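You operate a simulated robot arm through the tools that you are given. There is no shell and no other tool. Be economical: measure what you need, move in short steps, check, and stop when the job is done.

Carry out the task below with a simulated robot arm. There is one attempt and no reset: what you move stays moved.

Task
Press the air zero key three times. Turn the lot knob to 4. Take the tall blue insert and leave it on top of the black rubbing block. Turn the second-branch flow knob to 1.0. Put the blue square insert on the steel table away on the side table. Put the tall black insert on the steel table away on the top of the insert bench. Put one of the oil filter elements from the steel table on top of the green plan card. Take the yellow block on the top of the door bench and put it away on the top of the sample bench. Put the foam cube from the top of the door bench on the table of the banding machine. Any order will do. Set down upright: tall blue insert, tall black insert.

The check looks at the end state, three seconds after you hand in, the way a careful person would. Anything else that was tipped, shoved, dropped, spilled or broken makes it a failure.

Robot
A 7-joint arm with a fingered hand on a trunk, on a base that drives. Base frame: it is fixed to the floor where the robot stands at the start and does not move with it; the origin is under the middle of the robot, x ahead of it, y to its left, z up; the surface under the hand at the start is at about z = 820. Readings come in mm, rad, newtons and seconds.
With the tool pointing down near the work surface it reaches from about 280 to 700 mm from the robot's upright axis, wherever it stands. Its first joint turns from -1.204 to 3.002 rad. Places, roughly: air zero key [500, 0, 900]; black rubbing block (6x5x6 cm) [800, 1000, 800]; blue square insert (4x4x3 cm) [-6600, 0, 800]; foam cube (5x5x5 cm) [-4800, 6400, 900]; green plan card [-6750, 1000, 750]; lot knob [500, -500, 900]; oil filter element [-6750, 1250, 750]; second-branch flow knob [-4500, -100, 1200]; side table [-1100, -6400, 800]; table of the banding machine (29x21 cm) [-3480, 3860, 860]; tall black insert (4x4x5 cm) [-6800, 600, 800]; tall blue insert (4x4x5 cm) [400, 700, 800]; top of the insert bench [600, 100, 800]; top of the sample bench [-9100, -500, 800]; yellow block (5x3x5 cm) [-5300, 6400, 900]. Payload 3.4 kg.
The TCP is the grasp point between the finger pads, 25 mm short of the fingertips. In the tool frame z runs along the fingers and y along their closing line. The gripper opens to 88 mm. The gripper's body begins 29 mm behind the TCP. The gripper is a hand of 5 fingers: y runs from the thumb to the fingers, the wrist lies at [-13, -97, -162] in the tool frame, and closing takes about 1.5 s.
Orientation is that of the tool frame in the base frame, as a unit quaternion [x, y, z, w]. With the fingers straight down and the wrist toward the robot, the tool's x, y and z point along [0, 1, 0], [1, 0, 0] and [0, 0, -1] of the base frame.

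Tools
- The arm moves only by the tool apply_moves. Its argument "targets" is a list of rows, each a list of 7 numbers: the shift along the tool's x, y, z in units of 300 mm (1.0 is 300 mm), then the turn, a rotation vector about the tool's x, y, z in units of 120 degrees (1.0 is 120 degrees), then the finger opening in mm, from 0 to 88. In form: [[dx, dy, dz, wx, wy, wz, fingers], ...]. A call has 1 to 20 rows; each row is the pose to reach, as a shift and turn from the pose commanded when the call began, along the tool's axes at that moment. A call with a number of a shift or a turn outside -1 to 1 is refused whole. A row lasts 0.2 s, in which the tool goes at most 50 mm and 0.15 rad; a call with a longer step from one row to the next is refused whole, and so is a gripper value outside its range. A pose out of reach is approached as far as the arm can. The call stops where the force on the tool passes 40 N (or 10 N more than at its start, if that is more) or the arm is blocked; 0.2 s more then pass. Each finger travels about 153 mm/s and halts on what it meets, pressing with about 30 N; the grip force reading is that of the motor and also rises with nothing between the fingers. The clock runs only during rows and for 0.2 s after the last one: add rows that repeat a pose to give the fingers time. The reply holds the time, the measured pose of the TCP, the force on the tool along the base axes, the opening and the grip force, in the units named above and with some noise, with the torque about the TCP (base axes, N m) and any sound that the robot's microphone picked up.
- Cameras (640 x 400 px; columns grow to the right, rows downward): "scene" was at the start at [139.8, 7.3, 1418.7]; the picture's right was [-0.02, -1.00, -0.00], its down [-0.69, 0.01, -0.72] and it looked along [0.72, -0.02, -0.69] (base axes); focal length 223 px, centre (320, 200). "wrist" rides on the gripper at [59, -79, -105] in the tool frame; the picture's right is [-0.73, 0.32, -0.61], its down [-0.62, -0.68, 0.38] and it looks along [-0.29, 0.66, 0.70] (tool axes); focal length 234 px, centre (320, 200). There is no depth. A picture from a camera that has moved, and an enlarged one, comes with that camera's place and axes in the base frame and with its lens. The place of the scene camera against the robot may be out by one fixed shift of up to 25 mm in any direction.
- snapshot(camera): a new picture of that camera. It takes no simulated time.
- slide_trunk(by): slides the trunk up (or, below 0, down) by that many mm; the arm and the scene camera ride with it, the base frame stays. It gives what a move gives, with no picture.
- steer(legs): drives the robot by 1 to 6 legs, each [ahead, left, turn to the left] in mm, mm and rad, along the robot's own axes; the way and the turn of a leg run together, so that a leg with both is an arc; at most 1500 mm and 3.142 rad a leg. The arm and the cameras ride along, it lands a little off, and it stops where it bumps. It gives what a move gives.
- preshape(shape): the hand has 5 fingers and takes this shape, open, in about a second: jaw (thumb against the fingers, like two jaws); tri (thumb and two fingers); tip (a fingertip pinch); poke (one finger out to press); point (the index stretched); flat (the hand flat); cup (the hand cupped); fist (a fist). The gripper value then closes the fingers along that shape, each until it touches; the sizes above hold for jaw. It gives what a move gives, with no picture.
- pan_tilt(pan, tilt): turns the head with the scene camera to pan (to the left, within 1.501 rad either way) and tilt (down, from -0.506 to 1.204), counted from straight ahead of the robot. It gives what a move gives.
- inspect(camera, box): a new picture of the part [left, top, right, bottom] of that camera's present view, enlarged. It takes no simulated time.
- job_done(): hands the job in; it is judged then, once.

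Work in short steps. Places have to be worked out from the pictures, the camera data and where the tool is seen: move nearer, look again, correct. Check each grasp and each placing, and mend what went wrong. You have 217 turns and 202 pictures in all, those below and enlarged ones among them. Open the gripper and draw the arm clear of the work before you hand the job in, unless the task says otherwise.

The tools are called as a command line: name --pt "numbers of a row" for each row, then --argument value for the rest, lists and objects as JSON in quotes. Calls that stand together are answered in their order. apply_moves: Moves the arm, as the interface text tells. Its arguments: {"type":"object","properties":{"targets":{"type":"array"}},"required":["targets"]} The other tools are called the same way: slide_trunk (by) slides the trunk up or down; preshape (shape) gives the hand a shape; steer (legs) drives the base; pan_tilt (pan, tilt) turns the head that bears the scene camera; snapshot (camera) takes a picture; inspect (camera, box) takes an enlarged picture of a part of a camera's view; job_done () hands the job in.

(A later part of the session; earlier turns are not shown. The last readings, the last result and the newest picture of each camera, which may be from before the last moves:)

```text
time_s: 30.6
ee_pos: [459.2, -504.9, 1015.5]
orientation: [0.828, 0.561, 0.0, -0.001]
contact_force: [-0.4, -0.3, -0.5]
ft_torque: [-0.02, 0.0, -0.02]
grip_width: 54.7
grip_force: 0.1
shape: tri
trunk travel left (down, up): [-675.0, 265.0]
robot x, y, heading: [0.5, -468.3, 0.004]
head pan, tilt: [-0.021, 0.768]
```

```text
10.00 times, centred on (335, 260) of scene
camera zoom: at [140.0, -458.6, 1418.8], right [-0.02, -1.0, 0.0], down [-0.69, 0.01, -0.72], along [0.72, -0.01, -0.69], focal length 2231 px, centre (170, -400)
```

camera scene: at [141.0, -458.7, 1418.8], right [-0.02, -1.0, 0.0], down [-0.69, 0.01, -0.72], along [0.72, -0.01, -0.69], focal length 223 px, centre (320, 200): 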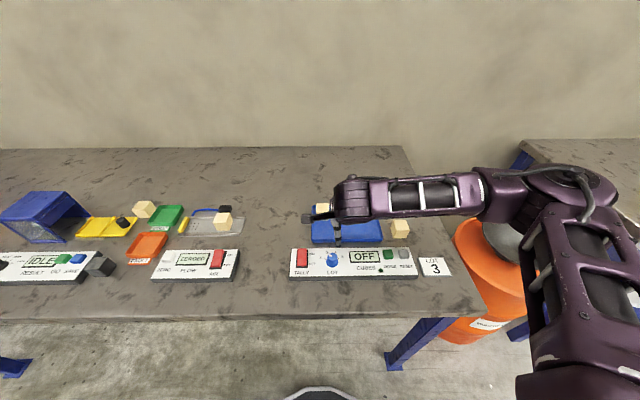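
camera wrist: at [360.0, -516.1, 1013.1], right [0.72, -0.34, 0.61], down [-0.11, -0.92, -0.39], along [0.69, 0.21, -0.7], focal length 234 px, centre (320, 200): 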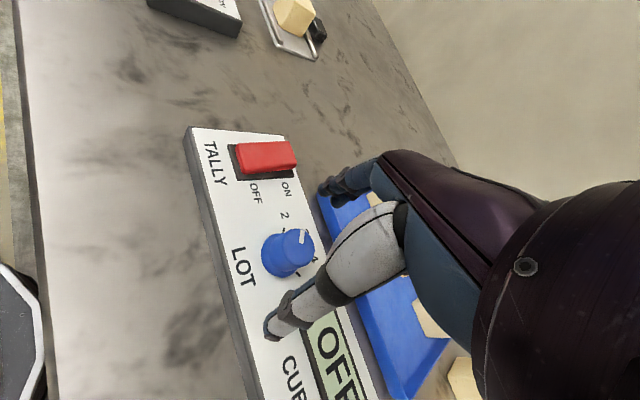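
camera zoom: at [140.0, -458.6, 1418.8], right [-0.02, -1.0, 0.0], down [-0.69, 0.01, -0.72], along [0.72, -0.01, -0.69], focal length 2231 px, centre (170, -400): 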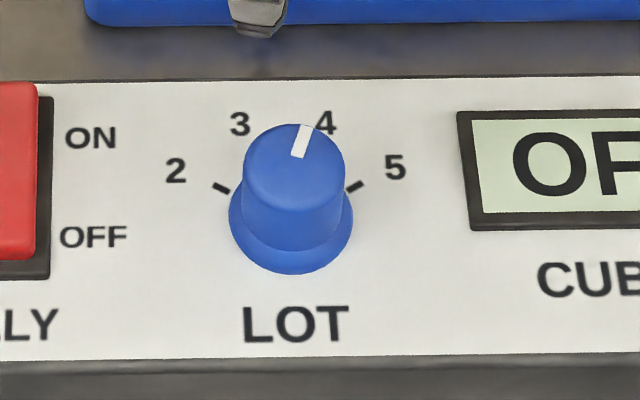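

By both views the pointer is now at about 17–20°, i.e. at 4. Next I raise and straighten the hand, then drive left to the blue insert.

apply_moves --pt "0 0 -0.1 0 0 -0.06 88" --pt "0 0 -0.2 0 0 -0.12 88" --pt "0 0 -0.3 0 0 -0.182 88" --pt "0 0 -0.4 0 0 -0.182 88"

steer --legs '[[0, 1200, 0]]'

snapshot --camera "scene"

snapshot --camera "wrist"

```text
time_s: 31.6
ee_pos: [458.9, -503.4, 1134.0]
orientation: [0.705, 0.709, 0.001, 0.0]
contact_force: [0.3, -0.6, 0.4]
ft_torque: [-0.03, 0.0, 0.01]
grip_width: 88.0
grip_force: 0.1
shape: tri
trunk travel left (down, up): [-675.0, 265.0]
robot x, y, heading: [-0.5, -465.7, 0.007]
head pan, tilt: [-0.021, 0.768]
```

```text
time_s: 37.6
ee_pos: [456.5, 680.9, 1133.8]
orientation: [0.708, 0.706, 0.0, -0.002]
contact_force: [0.0, 0.3, -0.5]
ft_torque: [-0.02, 0.01, 0.01]
grip_width: 87.9
grip_force: 0.1
shape: tri
trunk travel left (down, up): [-675.0, 265.0]
robot x, y, heading: [-1.5, 716.9, 0.003]
head pan, tilt: [-0.021, 0.768]
```

```text
162 pictures are left
camera scene: at [137.8, 726.9, 1418.7], right [-0.02, -1.0, 0.0], down [-0.69, 0.01, -0.72], along [0.72, -0.01, -0.69], focal length 223 px, centre (320, 200)
```

scene: 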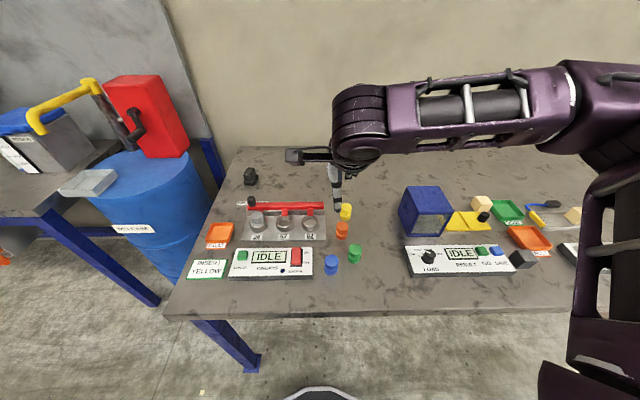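

```text
161 pictures are left
camera wrist: at [377.6, 739.3, 1240.4], right [0.32, -0.73, 0.61], down [-0.68, -0.62, -0.38], along [0.66, -0.29, -0.7], focal length 234 px, centre (320, 200)
```

wrist: 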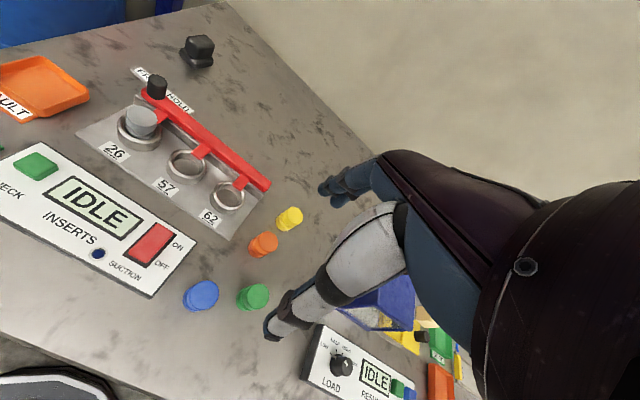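

Blue insert judged at (453, 679), green at (487, 610), black block at (841, 981). I lower over the blue insert in the tri shape (to avoid the green one) to z≈930 and check.

apply_moves --pt "-0.005 -0.01 0.15 0 0 0 66" --pt "-0.005 -0.01 0.3 0 0 0 66" --pt "-0.005 -0.01 0.45 0 0 0 66" --pt "-0.005 -0.01 0.58 0 0 0 66" --pt "-0.005 -0.01 0.68 0 0 0 66"

snapshot --camera "wrist"

inspect --camera "scene" --box '[270, 190, 400, 290]'

```text
time_s: 38.8
ee_pos: [453.4, 680.5, 927.4]
orientation: [0.708, 0.706, 0.0, -0.001]
contact_force: [0.5, 0.5, 0.0]
ft_torque: [-0.01, 0.01, -0.02]
grip_width: 66.3
grip_force: 0.0
shape: tri
trunk travel left (down, up): [-675.0, 265.0]
robot x, y, heading: [-0.3, 723.7, 0.004]
head pan, tilt: [-0.021, 0.768]
```

```text
160 pictures are left
camera wrist: at [373.9, 739.3, 1034.9], right [0.32, -0.73, 0.6], down [-0.68, -0.62, -0.38], along [0.66, -0.29, -0.7], focal length 234 px, centre (320, 200)
```

wrist: 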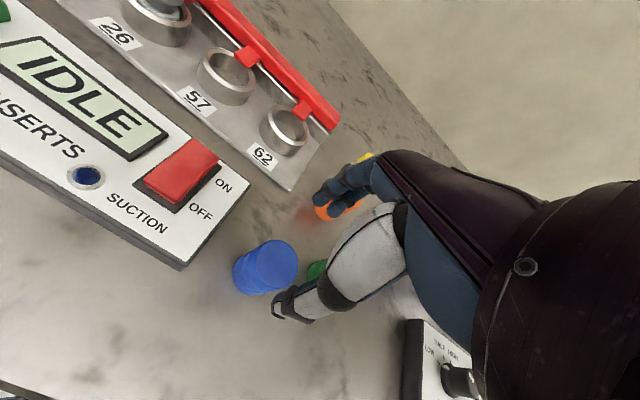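

```text
4.00 times, centred on (335, 240) of scene
camera zoom: at [138.1, 726.5, 1418.8], right [-0.02, -1.0, 0.0], down [-0.69, 0.01, -0.72], along [0.72, -0.01, -0.69], focal length 892 px, centre (260, 40)
```

zoom: 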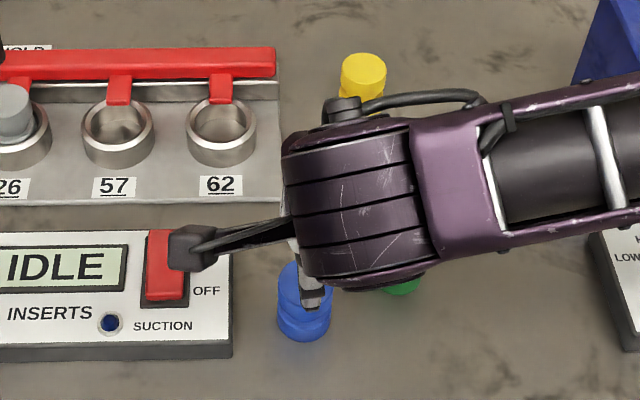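

Blue insert centre refined to (447, 680). I shift 6 mm back and descend to TCP z≈858.

apply_moves --pt "0 -0.02 0.05 0 0 0 66" --pt "0 -0.02 0.12 0 0 0 66" --pt "0 -0.02 0.18 0 0 0 66" --pt "0 -0.02 0.23 0 0 0 66"

inspect --camera "wrist" --box '[200, 140, 440, 340]'

```text
time_s: 39.8
ee_pos: [446.4, 678.6, 860.2]
orientation: [0.708, 0.706, 0.0, -0.001]
contact_force: [0.2, 0.0, 1.3]
ft_torque: [-0.03, 0.03, -0.02]
grip_width: 65.9
grip_force: 0.0
shape: tri
trunk travel left (down, up): [-675.0, 265.0]
robot x, y, heading: [-5.1, 715.9, 0.003]
head pan, tilt: [-0.021, 0.768]
```

```text
2.00 times, centred on (320, 240) of wrist
camera zoom: at [368.2, 737.4, 966.3], right [0.32, -0.73, 0.61], down [-0.68, -0.62, -0.38], along [0.66, -0.29, -0.7], focal length 468 px, centre (320, 120)
```

zoom: 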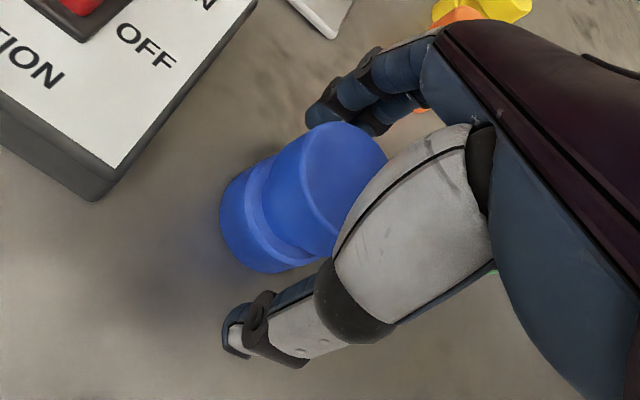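

The insert is between thumb and fingers. Close and check.

apply_moves --pt "0 0 0 0 0 0 0" --pt "0 0 0 0 0 0 0" --pt "0 0 0 0 0 0 0" --pt "0 0 0 0 0 0 0" --pt "0 0 0 0 0 0 0" --pt "0 0 0 0 0 0 0"

inspect --camera "wrist" --box '[200, 140, 440, 340]'

```text
time_s: 41.2
ee_pos: [445.9, 679.3, 862.0]
orientation: [0.708, 0.706, 0.003, 0.0]
contact_force: [4.1, -1.2, 25.4]
ft_torque: [0.03, -0.62, 0.0]
grip_width: 30.0
grip_force: 29.8
shape: tri
trunk travel left (down, up): [-675.0, 265.0]
robot x, y, heading: [3.3, 718.3, 0.001]
head pan, tilt: [-0.021, 0.768]
```

```text
2.00 times, centred on (320, 240) of wrist
camera zoom: at [366.8, 737.7, 968.4], right [0.32, -0.73, 0.61], down [-0.68, -0.62, -0.39], along [0.66, -0.29, -0.69], focal length 468 px, centre (320, 120)
```

zoom: 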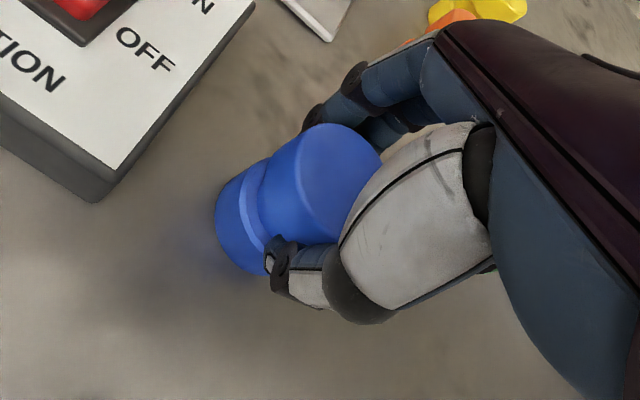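

Gripped around the waist at 30 mm. I lift slowly and check it stays upright.

apply_moves --pt "0 0 -0.03 0 0 0 0" --pt "0 0 -0.1 0 0 0 0" --pt "0 0 -0.22 0 0 0 0" --pt "0 0 -0.36 0 0 0 0" --pt "0 0 -0.5 0 0 0 0"

snapshot --camera "wrist"

pan_tilt --pan 0.4 --tilt 0.768

snapshot --camera "scene"

```text
time_s: 42.4
ee_pos: [446.8, 679.6, 1011.3]
orientation: [0.707, 0.707, -0.001, -0.001]
contact_force: [-0.6, -0.7, -0.3]
ft_torque: [-0.02, 0.0, 0.02]
grip_width: 29.3
grip_force: 29.6
shape: tri
trunk travel left (down, up): [-675.0, 265.0]
robot x, y, heading: [-1.4, 718.8, 0.003]
head pan, tilt: [-0.021, 0.768]
```

```text
156 pictures are left
camera wrist: at [368.5, 738.8, 1116.8], right [0.32, -0.73, 0.61], down [-0.68, -0.62, -0.38], along [0.66, -0.29, -0.7], focal length 234 px, centre (320, 200)
```

wrist: 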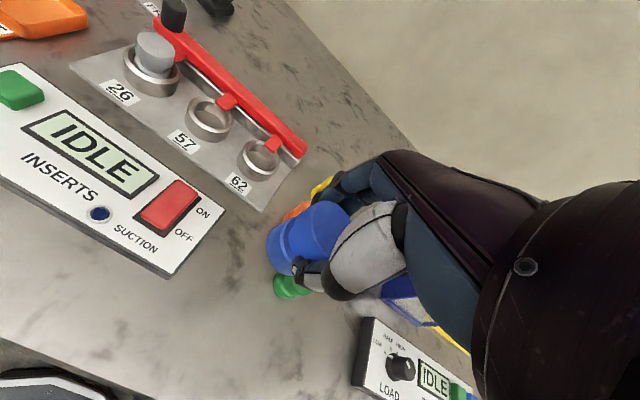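

```text
time_s: 43.3
ee_pos: [448.6, 679.6, 1009.6]
orientation: [0.708, 0.707, 0.0, -0.001]
contact_force: [-0.7, 0.1, -0.7]
ft_torque: [-0.02, 0.02, -0.01]
grip_width: 29.3
grip_force: 30.3
shape: tri
trunk travel left (down, up): [-675.0, 265.0]
robot x, y, heading: [-1.1, 720.2, -0.003]
head pan, tilt: [0.4, 0.768]
```

```text
155 pictures are left
camera scene: at [131.4, 760.3, 1418.8], right [0.39, -0.92, 0.0], down [-0.64, -0.27, -0.72], along [0.66, 0.28, -0.69], focal length 223 px, centre (320, 200)
```

scene: 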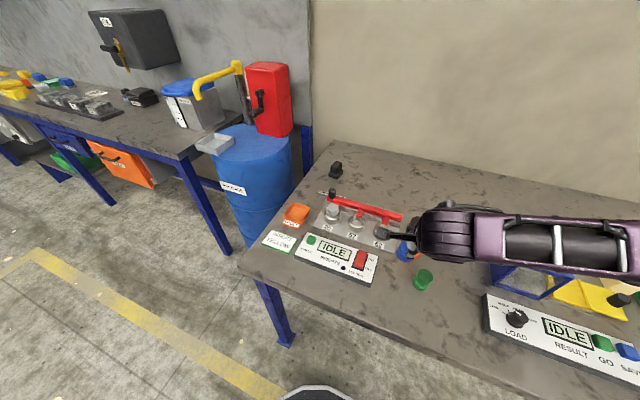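

Held upright. The block is ~840 mm ahead, so I need to get closer; I look down at the base's front relative to the bench edge.

pan_tilt --pan 0.3 --tilt 1.2

snapshot --camera "scene"

```text
time_s: 44.2
ee_pos: [448.5, 679.2, 1008.9]
orientation: [0.708, 0.706, 0.0, -0.002]
contact_force: [-0.5, -0.1, -0.1]
ft_torque: [0.03, -0.03, -0.04]
grip_width: 29.3
grip_force: 30.1
shape: tri
trunk travel left (down, up): [-675.0, 265.0]
robot x, y, heading: [-1.6, 720.5, 0.002]
head pan, tilt: [0.3, 1.201]
```

```text
154 pictures are left
camera scene: at [109.3, 745.0, 1388.5], right [0.3, -0.95, 0.0], down [-0.89, -0.28, -0.36], along [0.35, 0.11, -0.93], focal length 223 px, centre (320, 200)
```

scene: 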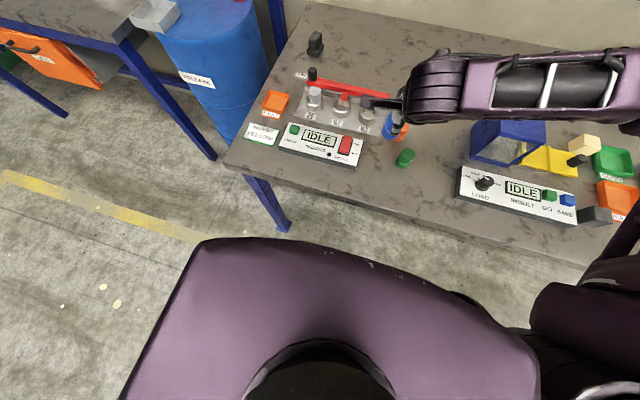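

The wide purple torso sits above bench height and its front is near x≈140, so there's room. I drive forward 100 mm and check for bumps.

steer --legs '[[100, 40, 0]]'

steer --legs '[[80, 0, 0]]'

pan_tilt --pan 0.3 --tilt 0.6

snapshot --camera "scene"

snapshot --camera "wrist"

```text
time_s: 45.4
ee_pos: [550.2, 720.2, 1010.6]
orientation: [0.708, 0.707, 0.0, -0.001]
contact_force: [-0.2, 0.2, -0.5]
ft_torque: [0.0, 0.03, 0.01]
grip_width: 29.0
grip_force: 30.1
shape: tri
trunk travel left (down, up): [-675.0, 265.0]
robot x, y, heading: [96.6, 760.1, -0.001]
head pan, tilt: [0.3, 1.201]
```

```text
time_s: 46.5
ee_pos: [629.4, 718.9, 1010.6]
orientation: [0.707, 0.707, 0.001, -0.001]
contact_force: [0.1, -0.3, -0.1]
ft_torque: [0.0, 0.02, 0.01]
grip_width: 28.9
grip_force: 29.5
shape: tri
trunk travel left (down, up): [-675.0, 265.0]
robot x, y, heading: [179.8, 761.0, 0.004]
head pan, tilt: [0.3, 1.201]
```

```text
time_s: 47.5
ee_pos: [629.4, 720.4, 1009.9]
orientation: [0.707, 0.707, 0.0, -0.001]
contact_force: [0.1, -0.4, -0.3]
ft_torque: [-0.02, 0.04, -0.01]
grip_width: 29.1
grip_force: 29.5
shape: tri
trunk travel left (down, up): [-675.0, 265.0]
robot x, y, heading: [180.2, 762.7, 0.003]
head pan, tilt: [0.3, 0.6]
```

```text
153 pictures are left
camera scene: at [320.8, 795.0, 1433.0], right [0.3, -0.95, 0.0], down [-0.54, -0.17, -0.82], along [0.79, 0.25, -0.57], focal length 223 px, centre (320, 200)
```

scene: 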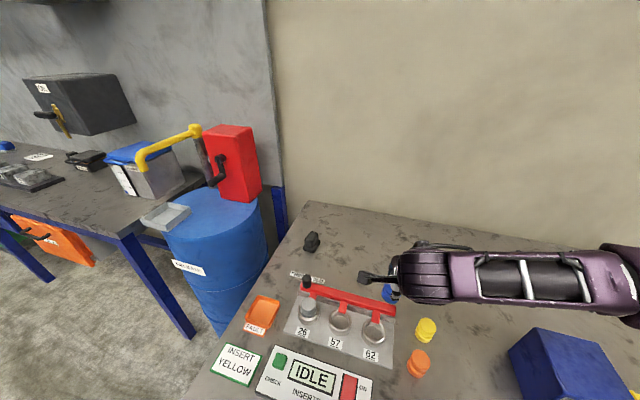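

```text
152 pictures are left
camera wrist: at [550.0, 779.3, 1116.3], right [0.32, -0.73, 0.61], down [-0.68, -0.62, -0.38], along [0.66, -0.29, -0.7], focal length 234 px, centre (320, 200)
```

wrist: 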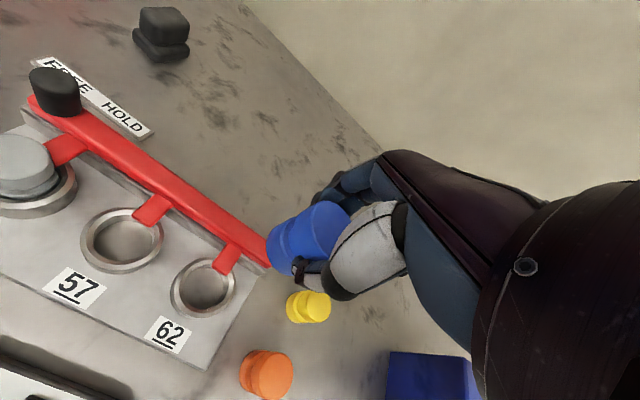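

No bump. I zoom on the black block to see its top surface.

inspect --camera "wrist" --box '[110, 0, 210, 80]'

inspect --camera "scene" --box '[280, 210, 360, 280]'

```text
5.00 times, centred on (160, 40) of wrist
camera zoom: at [550.0, 779.3, 1116.3], right [0.32, -0.73, 0.61], down [-0.68, -0.62, -0.38], along [0.66, -0.29, -0.7], focal length 1171 px, centre (1120, 1000)
```

zoom: 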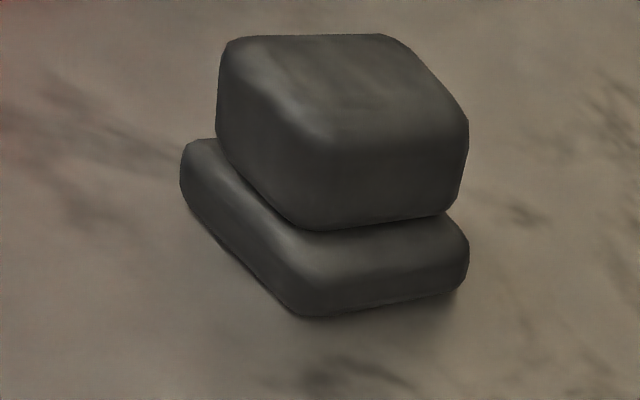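

```text
5.71 times, centred on (320, 245) of scene
camera zoom: at [320.8, 795.0, 1433.0], right [0.3, -0.95, 0.0], down [-0.54, -0.17, -0.82], along [0.79, 0.25, -0.57], focal length 1275 px, centre (320, -57)
```

zoom: 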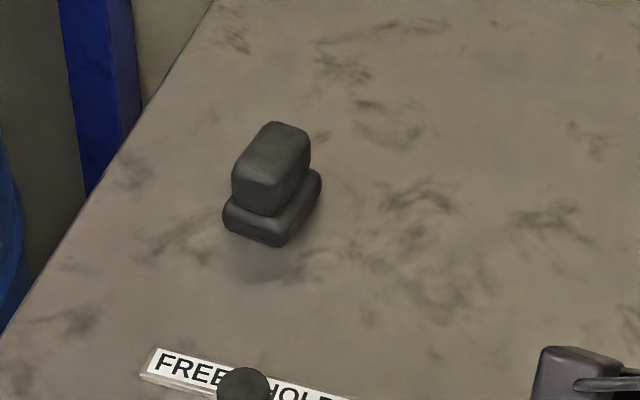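

Block top judged at (840, 980, ≈880). I drive 40 mm ahead, then carry the insert above it at the same height.

steer --legs '[[40, 0, 0]]'

apply_moves --pt "0.1 0.06 -0.03 0 0 0 0" --pt "0.22 0.13 -0.03 0 0 0 0" --pt "0.34 0.2 -0.03 0 0 0 0" --pt "0.46 0.28 -0.03 0 0 0 0" --pt "0.58 0.36 -0.03 0 0 0 0" --pt "0.7 0.44 -0.03 0 0 0 0" --pt "0.8 0.5 -0.03 0 0 0 0" --pt "0.85 0.54 -0.03 0 0 0 0"

snapshot --camera "wrist"

snapshot --camera "scene"

```text
time_s: 48.3
ee_pos: [668.9, 721.0, 1009.9]
orientation: [0.707, 0.707, 0.0, -0.002]
contact_force: [0.3, 0.5, -1.0]
ft_torque: [0.01, -0.03, -0.02]
grip_width: 29.4
grip_force: 30.2
shape: tri
trunk travel left (down, up): [-675.0, 265.0]
robot x, y, heading: [215.0, 762.5, -0.0]
head pan, tilt: [0.3, 0.6]
```

```text
time_s: 50.1
ee_pos: [824.8, 961.0, 1024.7]
orientation: [0.707, 0.708, -0.001, -0.001]
contact_force: [0.1, -0.7, -1.1]
ft_torque: [0.02, -0.03, -0.02]
grip_width: 28.8
grip_force: 30.3
shape: tri
out of reach, approached as far as the arm can: row 8
trunk travel left (down, up): [-675.0, 265.0]
robot x, y, heading: [217.5, 761.1, 0.003]
head pan, tilt: [0.3, 0.6]
```

```text
149 pictures are left
camera wrist: at [746.0, 1020.0, 1131.5], right [0.32, -0.73, 0.61], down [-0.68, -0.62, -0.38], along [0.66, -0.29, -0.7], focal length 234 px, centre (320, 200)
```

wrist: 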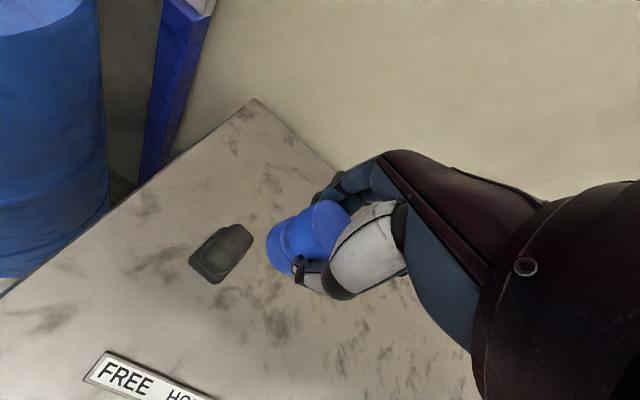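

```text
148 pictures are left
camera scene: at [360.1, 794.1, 1433.1], right [0.3, -0.95, 0.0], down [-0.54, -0.17, -0.83], along [0.79, 0.25, -0.56], focal length 223 px, centre (320, 200)
```

scene: 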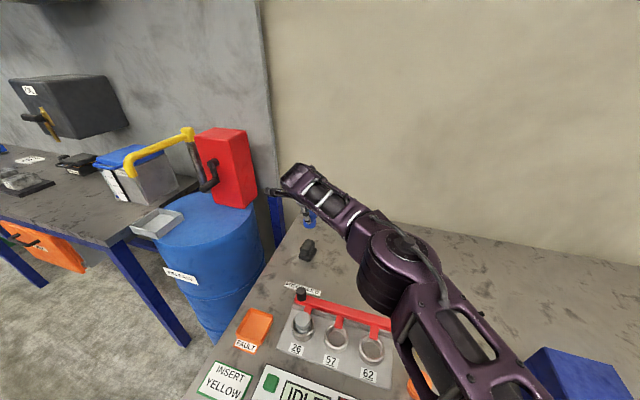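

Arm is at its reach limit. I zoom on the block for a better fix before moving the base.

inspect --camera "wrist" --box '[170, 200, 290, 300]'

```text
4.00 times, centred on (230, 250) of wrist
camera zoom: at [746.0, 1020.0, 1131.5], right [0.32, -0.73, 0.61], down [-0.68, -0.62, -0.38], along [0.66, -0.29, -0.7], focal length 937 px, centre (680, 0)
```

zoom: 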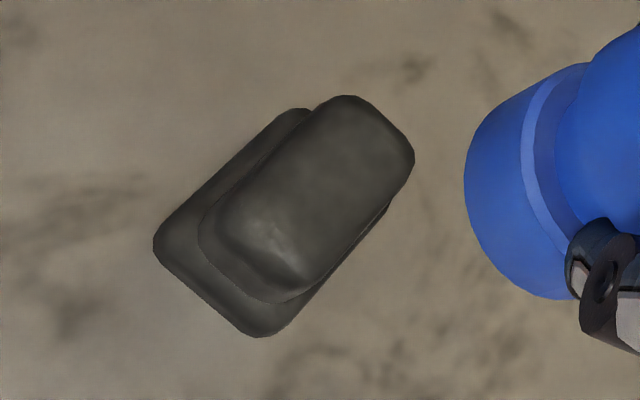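

Block centre (847, 987). I move the base a little ahead and left, watching for bumps.

steer --legs '[[30, 40, 0]]'

```text
time_s: 51.2
ee_pos: [855.0, 1000.6, 1025.3]
orientation: [0.706, 0.708, 0.0, -0.002]
contact_force: [-0.3, 0.2, -1.4]
ft_torque: [0.03, 0.02, -0.02]
grip_width: 29.2
grip_force: 29.6
shape: tri
trunk travel left (down, up): [-675.0, 265.0]
robot x, y, heading: [244.8, 801.4, 0.004]
head pan, tilt: [0.3, 0.6]
stopped in leg 1: the robot was blocked; the commanded pose is now the measured one
```

The base was blocked at the end of that leg, but the hand is now beyond the block, so I can pull back. I move to (847, 987) and down to z≈960, then look.

apply_moves --pt "-0.045 -0.027 0 0 0 0 0" --pt "-0.045 -0.027 0.1 0 0 0 0" --pt "-0.045 -0.027 0.2 0 0 0 0"

inspect --camera "wrist" --box '[200, 160, 400, 320]'

inspect --camera "scene" --box '[250, 170, 370, 280]'

```text
time_s: 52.0
ee_pos: [845.4, 986.7, 964.1]
orientation: [0.706, 0.708, 0.0, -0.001]
contact_force: [0.7, -0.4, -1.5]
ft_torque: [-0.02, 0.02, -0.02]
grip_width: 28.9
grip_force: 29.9
shape: tri
trunk travel left (down, up): [-675.0, 265.0]
robot x, y, heading: [245.1, 795.2, 0.004]
head pan, tilt: [0.3, 0.6]
```

```text
2.50 times, centred on (300, 240) of wrist
camera zoom: at [766.4, 1044.8, 1071.1], right [0.32, -0.73, 0.61], down [-0.68, -0.62, -0.38], along [0.66, -0.29, -0.7], focal length 585 px, centre (370, 100)
```

zoom: 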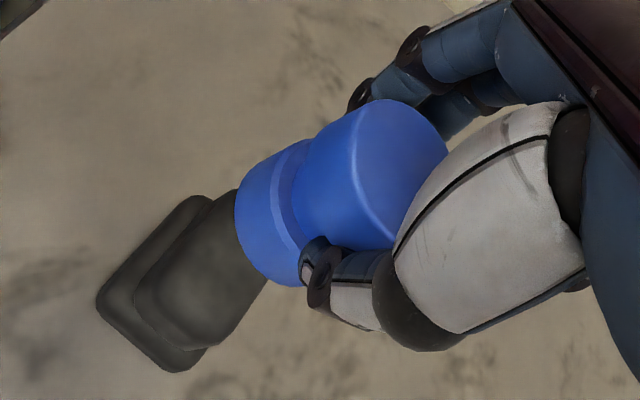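

```text
3.64 times, centred on (310, 225) of scene
camera zoom: at [389.5, 832.9, 1433.1], right [0.3, -0.95, 0.0], down [-0.54, -0.17, -0.82], along [0.79, 0.25, -0.57], focal length 811 px, centre (356, 109)
```

zoom: 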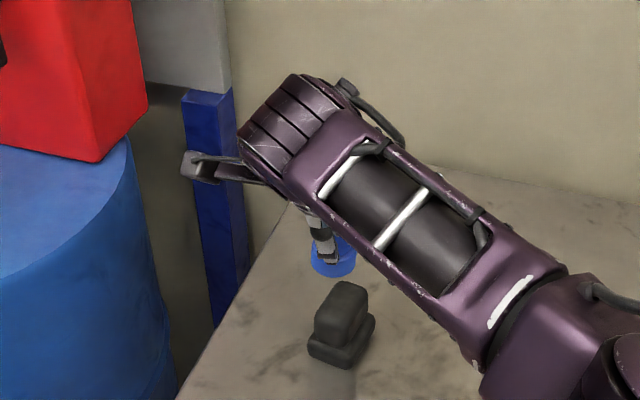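

The block's top centre appears at about (842, 990). I shift (-3, +3) mm and lower to just above it, then re-look.

apply_moves --pt "0.01 -0.01 0.04 0 0 0 0" --pt "0.01 -0.01 0.08 0 0 0 0" --pt "0.01 -0.01 0.1 0 0 0 0"

inspect --camera "wrist" --box '[200, 160, 400, 320]'

inspect --camera "scene" --box '[290, 220, 350, 280]'

```text
time_s: 52.9
ee_pos: [842.7, 990.9, 934.6]
orientation: [0.707, 0.708, 0.001, 0.0]
contact_force: [0.1, 0.6, -0.3]
ft_torque: [-0.01, -0.01, 0.02]
grip_width: 28.5
grip_force: 30.3
shape: tri
trunk travel left (down, up): [-675.0, 265.0]
robot x, y, heading: [247.3, 797.9, 0.0]
head pan, tilt: [0.3, 0.6]
```

```text
2.50 times, centred on (300, 240) of wrist
camera zoom: at [763.6, 1048.5, 1041.5], right [0.32, -0.73, 0.61], down [-0.68, -0.62, -0.38], along [0.66, -0.29, -0.7], focal length 585 px, centre (370, 100)
```

zoom: 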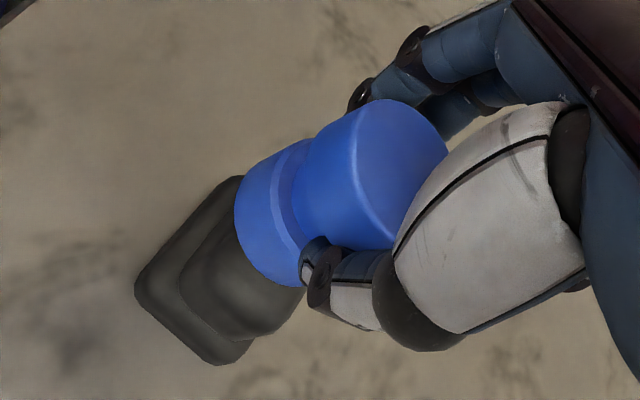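

```text
6.67 times, centred on (320, 250) of scene
camera zoom: at [389.0, 833.3, 1433.1], right [0.3, -0.95, 0.0], down [-0.54, -0.17, -0.82], along [0.79, 0.25, -0.57], focal length 1488 px, centre (320, -133)
```

zoom: 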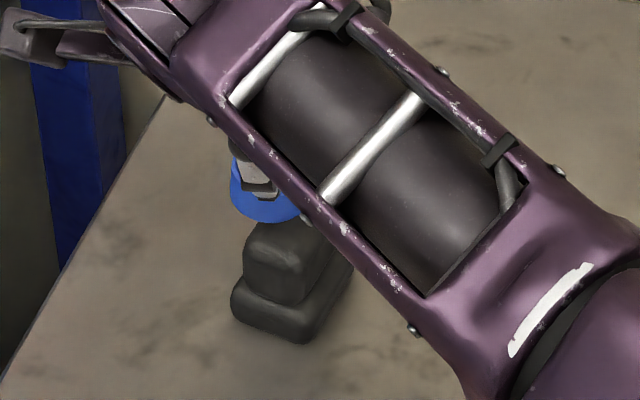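

Block top's rectangle centre agrees with about (843–846, 989); current TCP matches. I descend in fine steps to contact.

apply_moves --pt "0 0.003 0.012 0 0 0 0" --pt "0 0.005 0.02 0 0 0 0" --pt "0 0.005 0.027 0 0 0 0" --pt "0 0.005 0.034 0 0 0 0" --pt "0 0.005 0.041 0 0 0 0" --pt "0 0.005 0.048 0 0 0 0"

inspect --camera "wrist" --box '[200, 160, 400, 320]'

inspect --camera "scene" --box '[290, 220, 350, 280]'

```text
time_s: 54.2
ee_pos: [843.0, 990.7, 920.8]
orientation: [0.707, 0.708, 0.001, -0.001]
contact_force: [1.2, -0.2, -0.1]
ft_torque: [0.01, -0.01, 0.03]
grip_width: 29.1
grip_force: 30.3
shape: tri
trunk travel left (down, up): [-675.0, 265.0]
robot x, y, heading: [249.1, 797.2, 0.004]
head pan, tilt: [0.3, 0.6]
```

```text
2.50 times, centred on (300, 240) of wrist
camera zoom: at [763.8, 1048.8, 1027.9], right [0.32, -0.73, 0.61], down [-0.68, -0.62, -0.38], along [0.66, -0.29, -0.7], focal length 585 px, centre (370, 100)
```

zoom: 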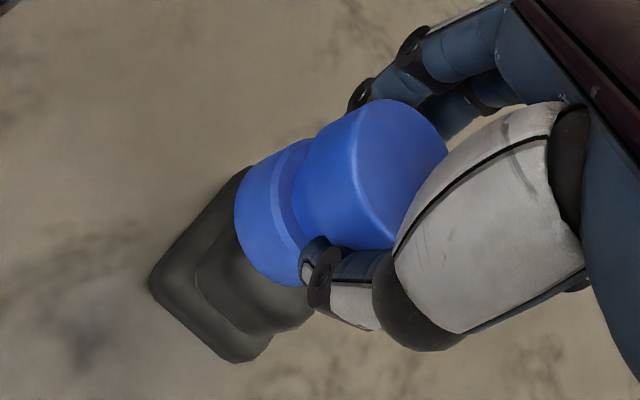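

```text
6.67 times, centred on (320, 250) of scene
camera zoom: at [389.0, 833.1, 1433.1], right [0.3, -0.95, 0.0], down [-0.54, -0.17, -0.82], along [0.79, 0.25, -0.57], focal length 1488 px, centre (320, -133)
```

zoom: 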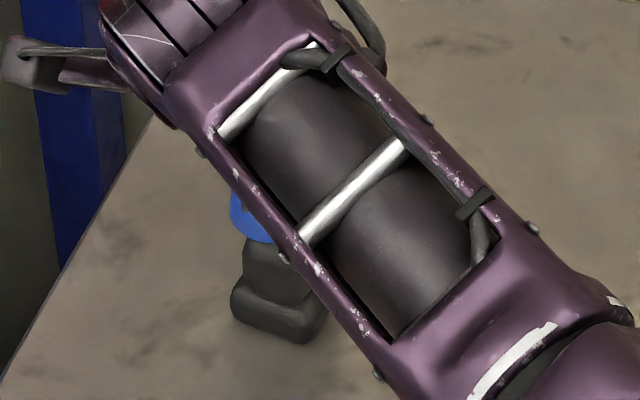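

No contact yet; I continue down in 2 mm steps.

apply_moves --pt "0 0 0.007 0 0 0 0" --pt "0 0 0.014 0 0 0 0" --pt "0 0 0.02 0 0 0 0" --pt "0 0 0.026 0 0 0 0" --pt "0 0 0.032 0 0 0 0"

inspect --camera "wrist" --box '[200, 160, 400, 320]'

```text
time_s: 55.6
ee_pos: [842.2, 992.8, 918.7]
orientation: [0.705, 0.709, 0.008, 0.003]
contact_force: [-4.3, -1.6, 18.9]
ft_torque: [-0.18, -0.15, -0.06]
grip_width: 30.2
grip_force: 30.3
shape: tri
trunk travel left (down, up): [-675.0, 265.0]
robot x, y, heading: [243.9, 793.6, 0.001]
head pan, tilt: [0.3, 0.6]
stopped in row 5: the force on the tool passed its limit at 41 N (the readings are from after the stop); the commanded pose is now the measured one
```

```text
2.50 times, centred on (300, 240) of wrist
camera zoom: at [761.8, 1049.6, 1024.6], right [0.32, -0.73, 0.61], down [-0.67, -0.62, -0.4], along [0.67, -0.28, -0.69], focal length 585 px, centre (370, 100)
```

zoom: 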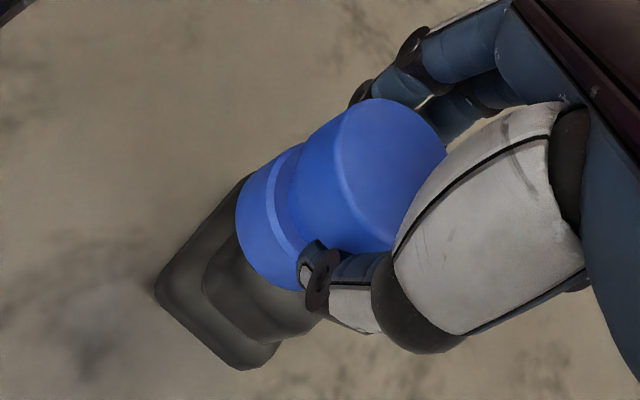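

Contact on the block top (18 N). I ease up 1.5 mm, level the tool, then open gently in place and look.

apply_moves --pt "0 0 -0.004 0.0075 0 0 0" --pt "0 0 -0.004 0.0075 0 0 0" --pt "0 0 -0.004 0.0075 0 0 40" --pt "0 0 -0.004 0.0075 0 0 55" --pt "0 0 -0.004 0.0075 0 0 70" --pt "0 0 -0.004 0.0075 0 0 70"

inspect --camera "wrist" --box '[200, 160, 400, 320]'

```text
time_s: 57.0
ee_pos: [844.9, 991.7, 915.4]
orientation: [0.706, 0.708, -0.001, -0.005]
contact_force: [0.0, 0.0, -0.3]
ft_torque: [0.03, 0.01, 0.0]
grip_width: 69.8
grip_force: 0.0
shape: tri
trunk travel left (down, up): [-675.0, 265.0]
robot x, y, heading: [250.9, 799.4, 0.003]
head pan, tilt: [0.3, 0.6]
```

```text
2.50 times, centred on (300, 240) of wrist
camera zoom: at [765.6, 1049.7, 1022.5], right [0.33, -0.73, 0.6], down [-0.68, -0.62, -0.38], along [0.65, -0.28, -0.7], focal length 585 px, centre (370, 100)
```

zoom: 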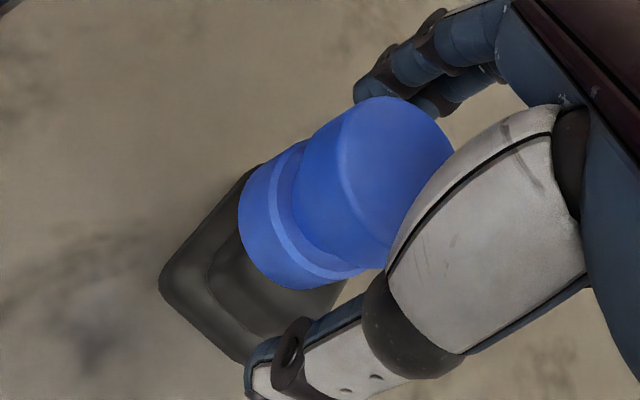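

The insert stands on the block. I open fully and lift straight up.

apply_moves --pt "0 0 0 0 0 0 82" --pt "0 0 -0.03 0 0 0 82" --pt "0 0 -0.1 0 0 0 82" --pt "0 0 -0.2 0 0 0 82" --pt "0 0 -0.33 0 0 0 82" --pt "0 0 -0.46 0 0 0 82"

inspect --camera "wrist" --box '[160, 160, 360, 320]'

inspect --camera "scene" --box '[280, 200, 360, 280]'

```text
time_s: 58.4
ee_pos: [843.5, 993.4, 1055.5]
orientation: [0.705, 0.709, 0.0, -0.004]
contact_force: [-0.5, 0.5, 0.1]
ft_torque: [-0.01, -0.01, -0.01]
grip_width: 81.8
grip_force: 0.1
shape: tri
trunk travel left (down, up): [-675.0, 265.0]
robot x, y, heading: [246.0, 796.4, 0.003]
head pan, tilt: [0.3, 0.6]
```

```text
2.50 times, centred on (260, 240) of wrist
camera zoom: at [764.1, 1051.1, 1163.1], right [0.33, -0.73, 0.6], down [-0.68, -0.62, -0.38], along [0.65, -0.28, -0.7], focal length 585 px, centre (470, 100)
```

zoom: 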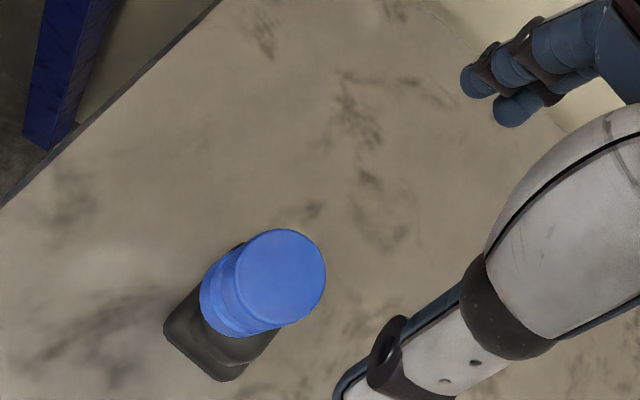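

```text
5.00 times, centred on (320, 240) of scene
camera zoom: at [387.9, 833.2, 1433.1], right [0.3, -0.95, 0.0], down [-0.54, -0.17, -0.83], along [0.79, 0.25, -0.56], focal length 1116 px, centre (320, 0)
```

zoom: 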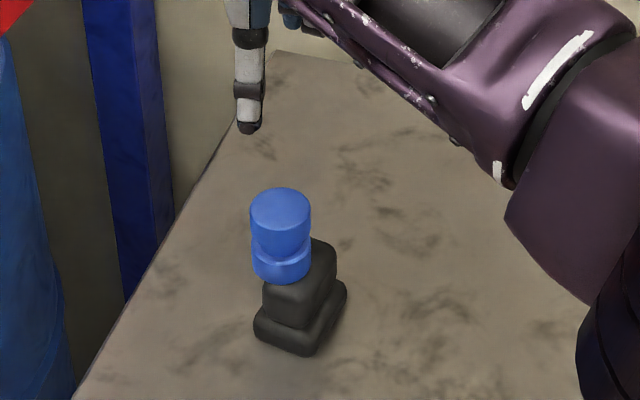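

The insert stands upright on the block. I draw the arm in and up, then back away from the bench.

apply_moves --pt "0 0 -0.15 0 0 0 82" --pt "-0.08 -0.08 -0.25 0 0 0 82" --pt "-0.18 -0.18 -0.3 0 0 0 82" --pt "-0.28 -0.28 -0.35 0 0 0 82" --pt "-0.38 -0.38 -0.4 0 0 0 82" --pt "-0.48 -0.48 -0.4 0 0 0 82" --pt "-0.56 -0.57 -0.4 0 0 0 82" --pt "-0.6 -0.68 -0.4 0 0 0 82"

steer --legs '[[-700, 0, 0]]'

snapshot --camera "scene"

```text
time_s: 60.2
ee_pos: [642.4, 809.9, 1177.5]
orientation: [0.706, 0.709, 0.0, -0.003]
contact_force: [-0.3, 0.1, 0.1]
ft_torque: [-0.03, -0.04, 0.04]
grip_width: 81.8
grip_force: 0.0
shape: tri
trunk travel left (down, up): [-675.0, 265.0]
robot x, y, heading: [247.3, 802.1, 0.007]
head pan, tilt: [0.3, 0.6]
```

```text
time_s: 64.1
ee_pos: [-65.1, 806.2, 1176.8]
orientation: [0.704, 0.71, -0.001, -0.004]
contact_force: [0.7, 0.1, 0.5]
ft_torque: [0.01, 0.02, 0.0]
grip_width: 81.7
grip_force: 0.1
shape: tri
trunk travel left (down, up): [-675.0, 265.0]
robot x, y, heading: [-464.5, 793.8, 0.008]
head pan, tilt: [0.3, 0.6]
```

```text
136 pictures are left
camera scene: at [-320.5, 828.8, 1433.1], right [0.3, -0.95, 0.0], down [-0.54, -0.17, -0.83], along [0.79, 0.25, -0.56], focal length 223 px, centre (320, 200)
```

scene: 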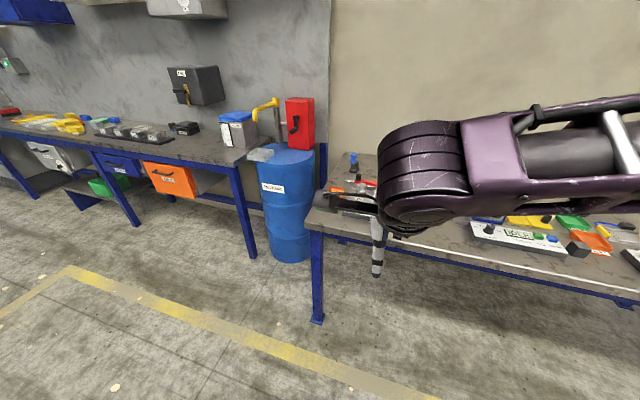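

I turn to face the door bench's direction (heading ≈2.2) and look ahead.

steer --legs '[[-200, 0, 0], [0, 0, 2.2]]'

pan_tilt --pan 0 --tilt 0.25

snapshot --camera "scene"

pan_tilt --pan 0.9 --tilt 0.25

snapshot --camera "scene"

```text
time_s: 70.9
ee_pos: [-899.3, 1107.0, 1176.8]
orientation: [-0.308, 0.952, -0.005, -0.001]
contact_force: [0.2, 0.1, 0.2]
ft_torque: [0.02, 0.0, 0.01]
grip_width: 81.9
grip_force: 0.0
shape: tri
trunk travel left (down, up): [-675.0, 265.0]
robot x, y, heading: [-660.2, 789.0, 2.192]
head pan, tilt: [0.3, 0.6]
```

```text
time_s: 71.7
ee_pos: [-898.4, 1105.8, 1177.8]
orientation: [-0.308, 0.951, -0.005, -0.001]
contact_force: [-0.1, -0.8, -0.6]
ft_torque: [0.01, -0.02, -0.02]
grip_width: 81.9
grip_force: 0.1
shape: tri
trunk travel left (down, up): [-675.0, 265.0]
robot x, y, heading: [-660.6, 792.8, 2.197]
head pan, tilt: [0.0, 0.25]
```

```text
135 pictures are left
camera scene: at [-734.1, 916.1, 1465.2], right [0.81, 0.59, 0.0], down [0.15, -0.2, -0.97], along [-0.57, 0.78, -0.25], focal length 223 px, centre (320, 200)
```

scene: 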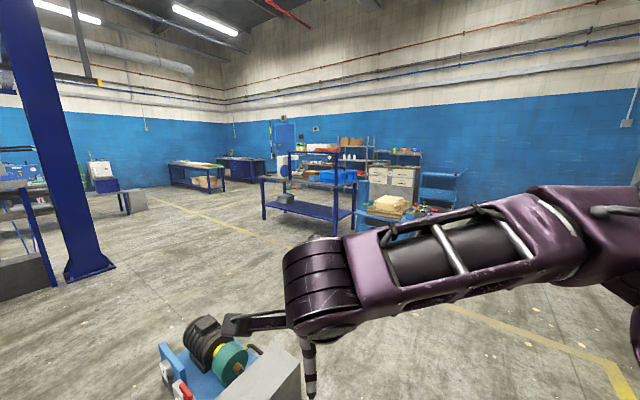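

```text
time_s: 72.9
ee_pos: [-899.6, 1106.3, 1177.0]
orientation: [-0.308, 0.951, -0.004, -0.001]
contact_force: [0.9, 0.8, -0.5]
ft_torque: [0.0, 0.04, -0.02]
grip_width: 82.1
grip_force: 0.0
shape: tri
trunk travel left (down, up): [-675.0, 265.0]
robot x, y, heading: [-657.6, 792.2, 2.195]
head pan, tilt: [0.901, 0.25]
```

```text
134 pictures are left
camera scene: at [-772.5, 844.7, 1465.3], right [0.04, 1.0, 0.0], down [0.25, -0.01, -0.97], along [-0.97, 0.04, -0.25], focal length 223 px, centre (320, 200)
```

scene: 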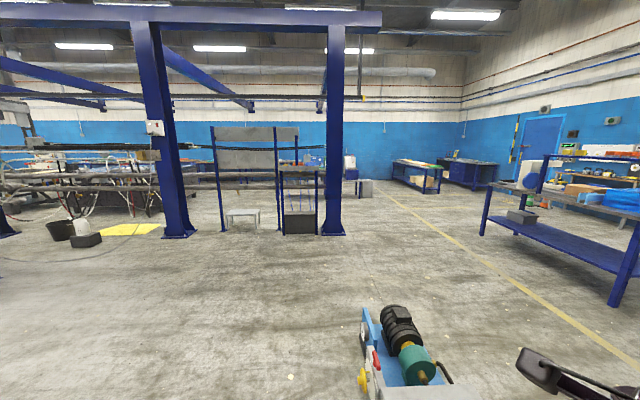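

The hall is open. Aisle y≈2300 is clear between the pump/column and the bench near (-3200, 3700). I turn to face +y, drive up to y≈2300, then left along the aisle.

steer --legs '[[0, 0, -0.624], [1500, 0, 0], [0, 1400, 0], [0, 1400, 0]]'

pan_tilt --pan 0.35 --tilt 0.35

snapshot --camera "scene"

```text
time_s: 95.4
ee_pos: [-3483.4, 2721.6, 1176.6]
orientation: [-0.014, 1.0, -0.006, -0.002]
contact_force: [0.4, 0.1, 1.8]
ft_torque: [-0.01, -0.03, 0.01]
grip_width: 81.9
grip_force: 0.0
shape: tri
trunk travel left (down, up): [-675.0, 265.0]
robot x, y, heading: [-3459.4, 2327.2, 1.603]
head pan, tilt: [0.901, 0.25]
```

```text
time_s: 96.3
ee_pos: [-3482.9, 2722.1, 1176.1]
orientation: [-0.014, 1.0, -0.004, -0.004]
contact_force: [-0.4, 0.2, -0.8]
ft_torque: [0.02, -0.01, -0.01]
grip_width: 81.5
grip_force: 0.1
shape: tri
trunk travel left (down, up): [-675.0, 265.0]
robot x, y, heading: [-3457.6, 2321.4, 1.605]
head pan, tilt: [0.351, 0.351]
```

```text
133 pictures are left
camera scene: at [-3488.7, 2470.1, 1455.9], right [0.93, 0.37, 0.0], down [0.13, -0.32, -0.94], along [-0.35, 0.87, -0.34], focal length 223 px, centre (320, 200)
```

scene: 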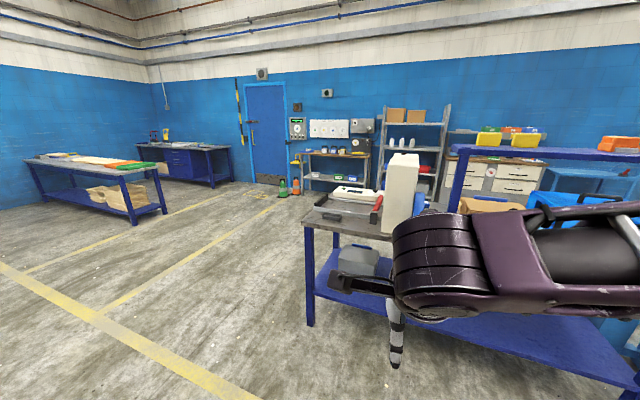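

I zoom on the banding machine and the door bench.

inspect --camera "scene" --box '[290, 140, 450, 240]'

inspect --camera "scene" --box '[280, 130, 400, 200]'

```text
4.00 times, centred on (370, 190) of scene
camera zoom: at [-3488.7, 2470.1, 1455.9], right [0.93, 0.37, 0.0], down [0.13, -0.32, -0.94], along [-0.35, 0.87, -0.34], focal length 892 px, centre (120, 240)
```

zoom: 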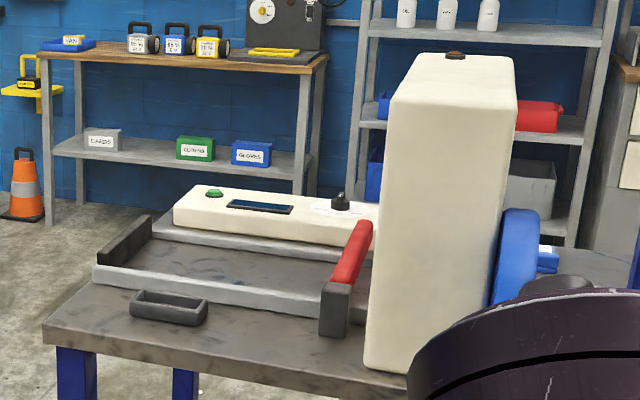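

```text
5.33 times, centred on (340, 165) of scene
camera zoom: at [-3488.7, 2470.1, 1455.9], right [0.93, 0.37, 0.0], down [0.13, -0.32, -0.94], along [-0.35, 0.87, -0.34], focal length 1190 px, centre (213, 387)
```

zoom: 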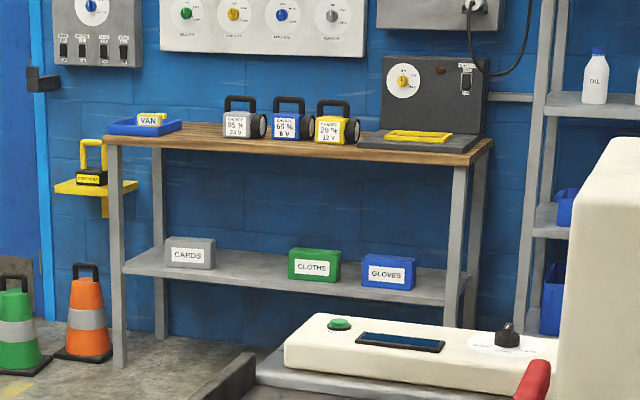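

The banding machine's table lies at the left end of this bench, and the door bench holds the VAN tray and lamps. I drive left past the bench end, then ahead to the door bench.

steer --legs '[[0, 0, -0.034], [0, 1350, 0], [1500, 0, 0], [1300, 0, 0]]'

pan_tilt --pan 0.0 --tilt 0.5

snapshot --camera "scene"

```text
time_s: 116.9
ee_pos: [-4852.0, 5602.4, 1176.5]
orientation: [-0.003, 1.0, -0.004, -0.002]
contact_force: [0.9, -0.8, -0.8]
ft_torque: [0.01, 0.03, 0.0]
grip_width: 81.7
grip_force: 0.0
shape: tri
trunk travel left (down, up): [-675.0, 265.0]
robot x, y, heading: [-4840.1, 5207.3, 1.577]
head pan, tilt: [0.351, 0.351]
```

```text
time_s: 117.8
ee_pos: [-4852.4, 5602.3, 1177.3]
orientation: [-0.004, 1.0, -0.004, -0.003]
contact_force: [0.8, 0.6, 0.1]
ft_torque: [-0.01, 0.01, -0.04]
grip_width: 81.8
grip_force: 0.1
shape: tri
trunk travel left (down, up): [-675.0, 265.0]
robot x, y, heading: [-4838.4, 5206.0, 1.579]
head pan, tilt: [0.0, 0.499]
```

```text
130 pictures are left
camera scene: at [-4831.7, 5354.9, 1442.2], right [1.0, 0.01, 0.0], down [0.0, -0.48, -0.88], along [-0.01, 0.88, -0.48], focal length 223 px, centre (320, 200)
```

scene: 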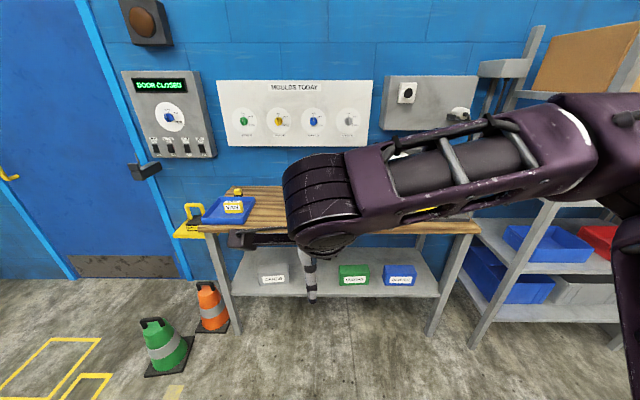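

The arm hides the bench top; I check the wrist view and zoom on the tray.

snapshot --camera "wrist"

inspect --camera "scene" --box '[170, 170, 300, 260]'

```text
129 pictures are left
camera wrist: at [-4909.5, 5523.8, 1283.8], right [0.73, 0.33, 0.6], down [0.63, -0.68, -0.38], along [0.28, 0.65, -0.7], focal length 234 px, centre (320, 200)
```

wrist: 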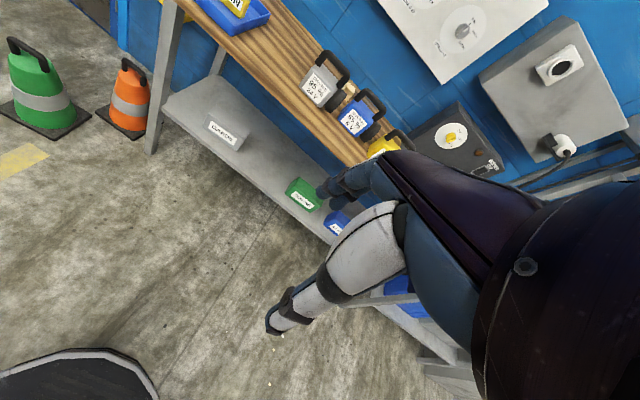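

```text
4.44 times, centred on (235, 215) of scene
camera zoom: at [-4831.7, 5354.9, 1442.2], right [1.0, 0.01, 0.0], down [0.0, -0.48, -0.88], along [-0.01, 0.88, -0.48], focal length 992 px, centre (698, 133)
```

zoom: 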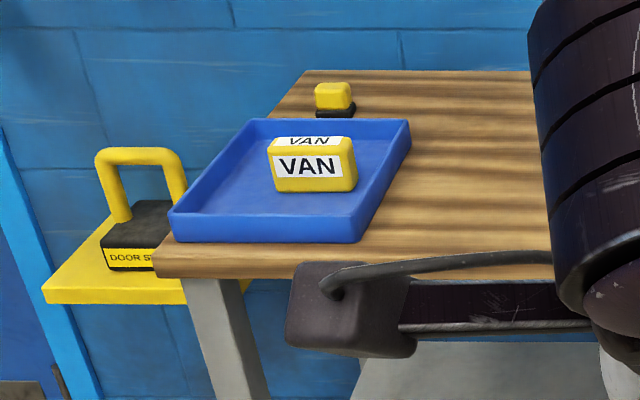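

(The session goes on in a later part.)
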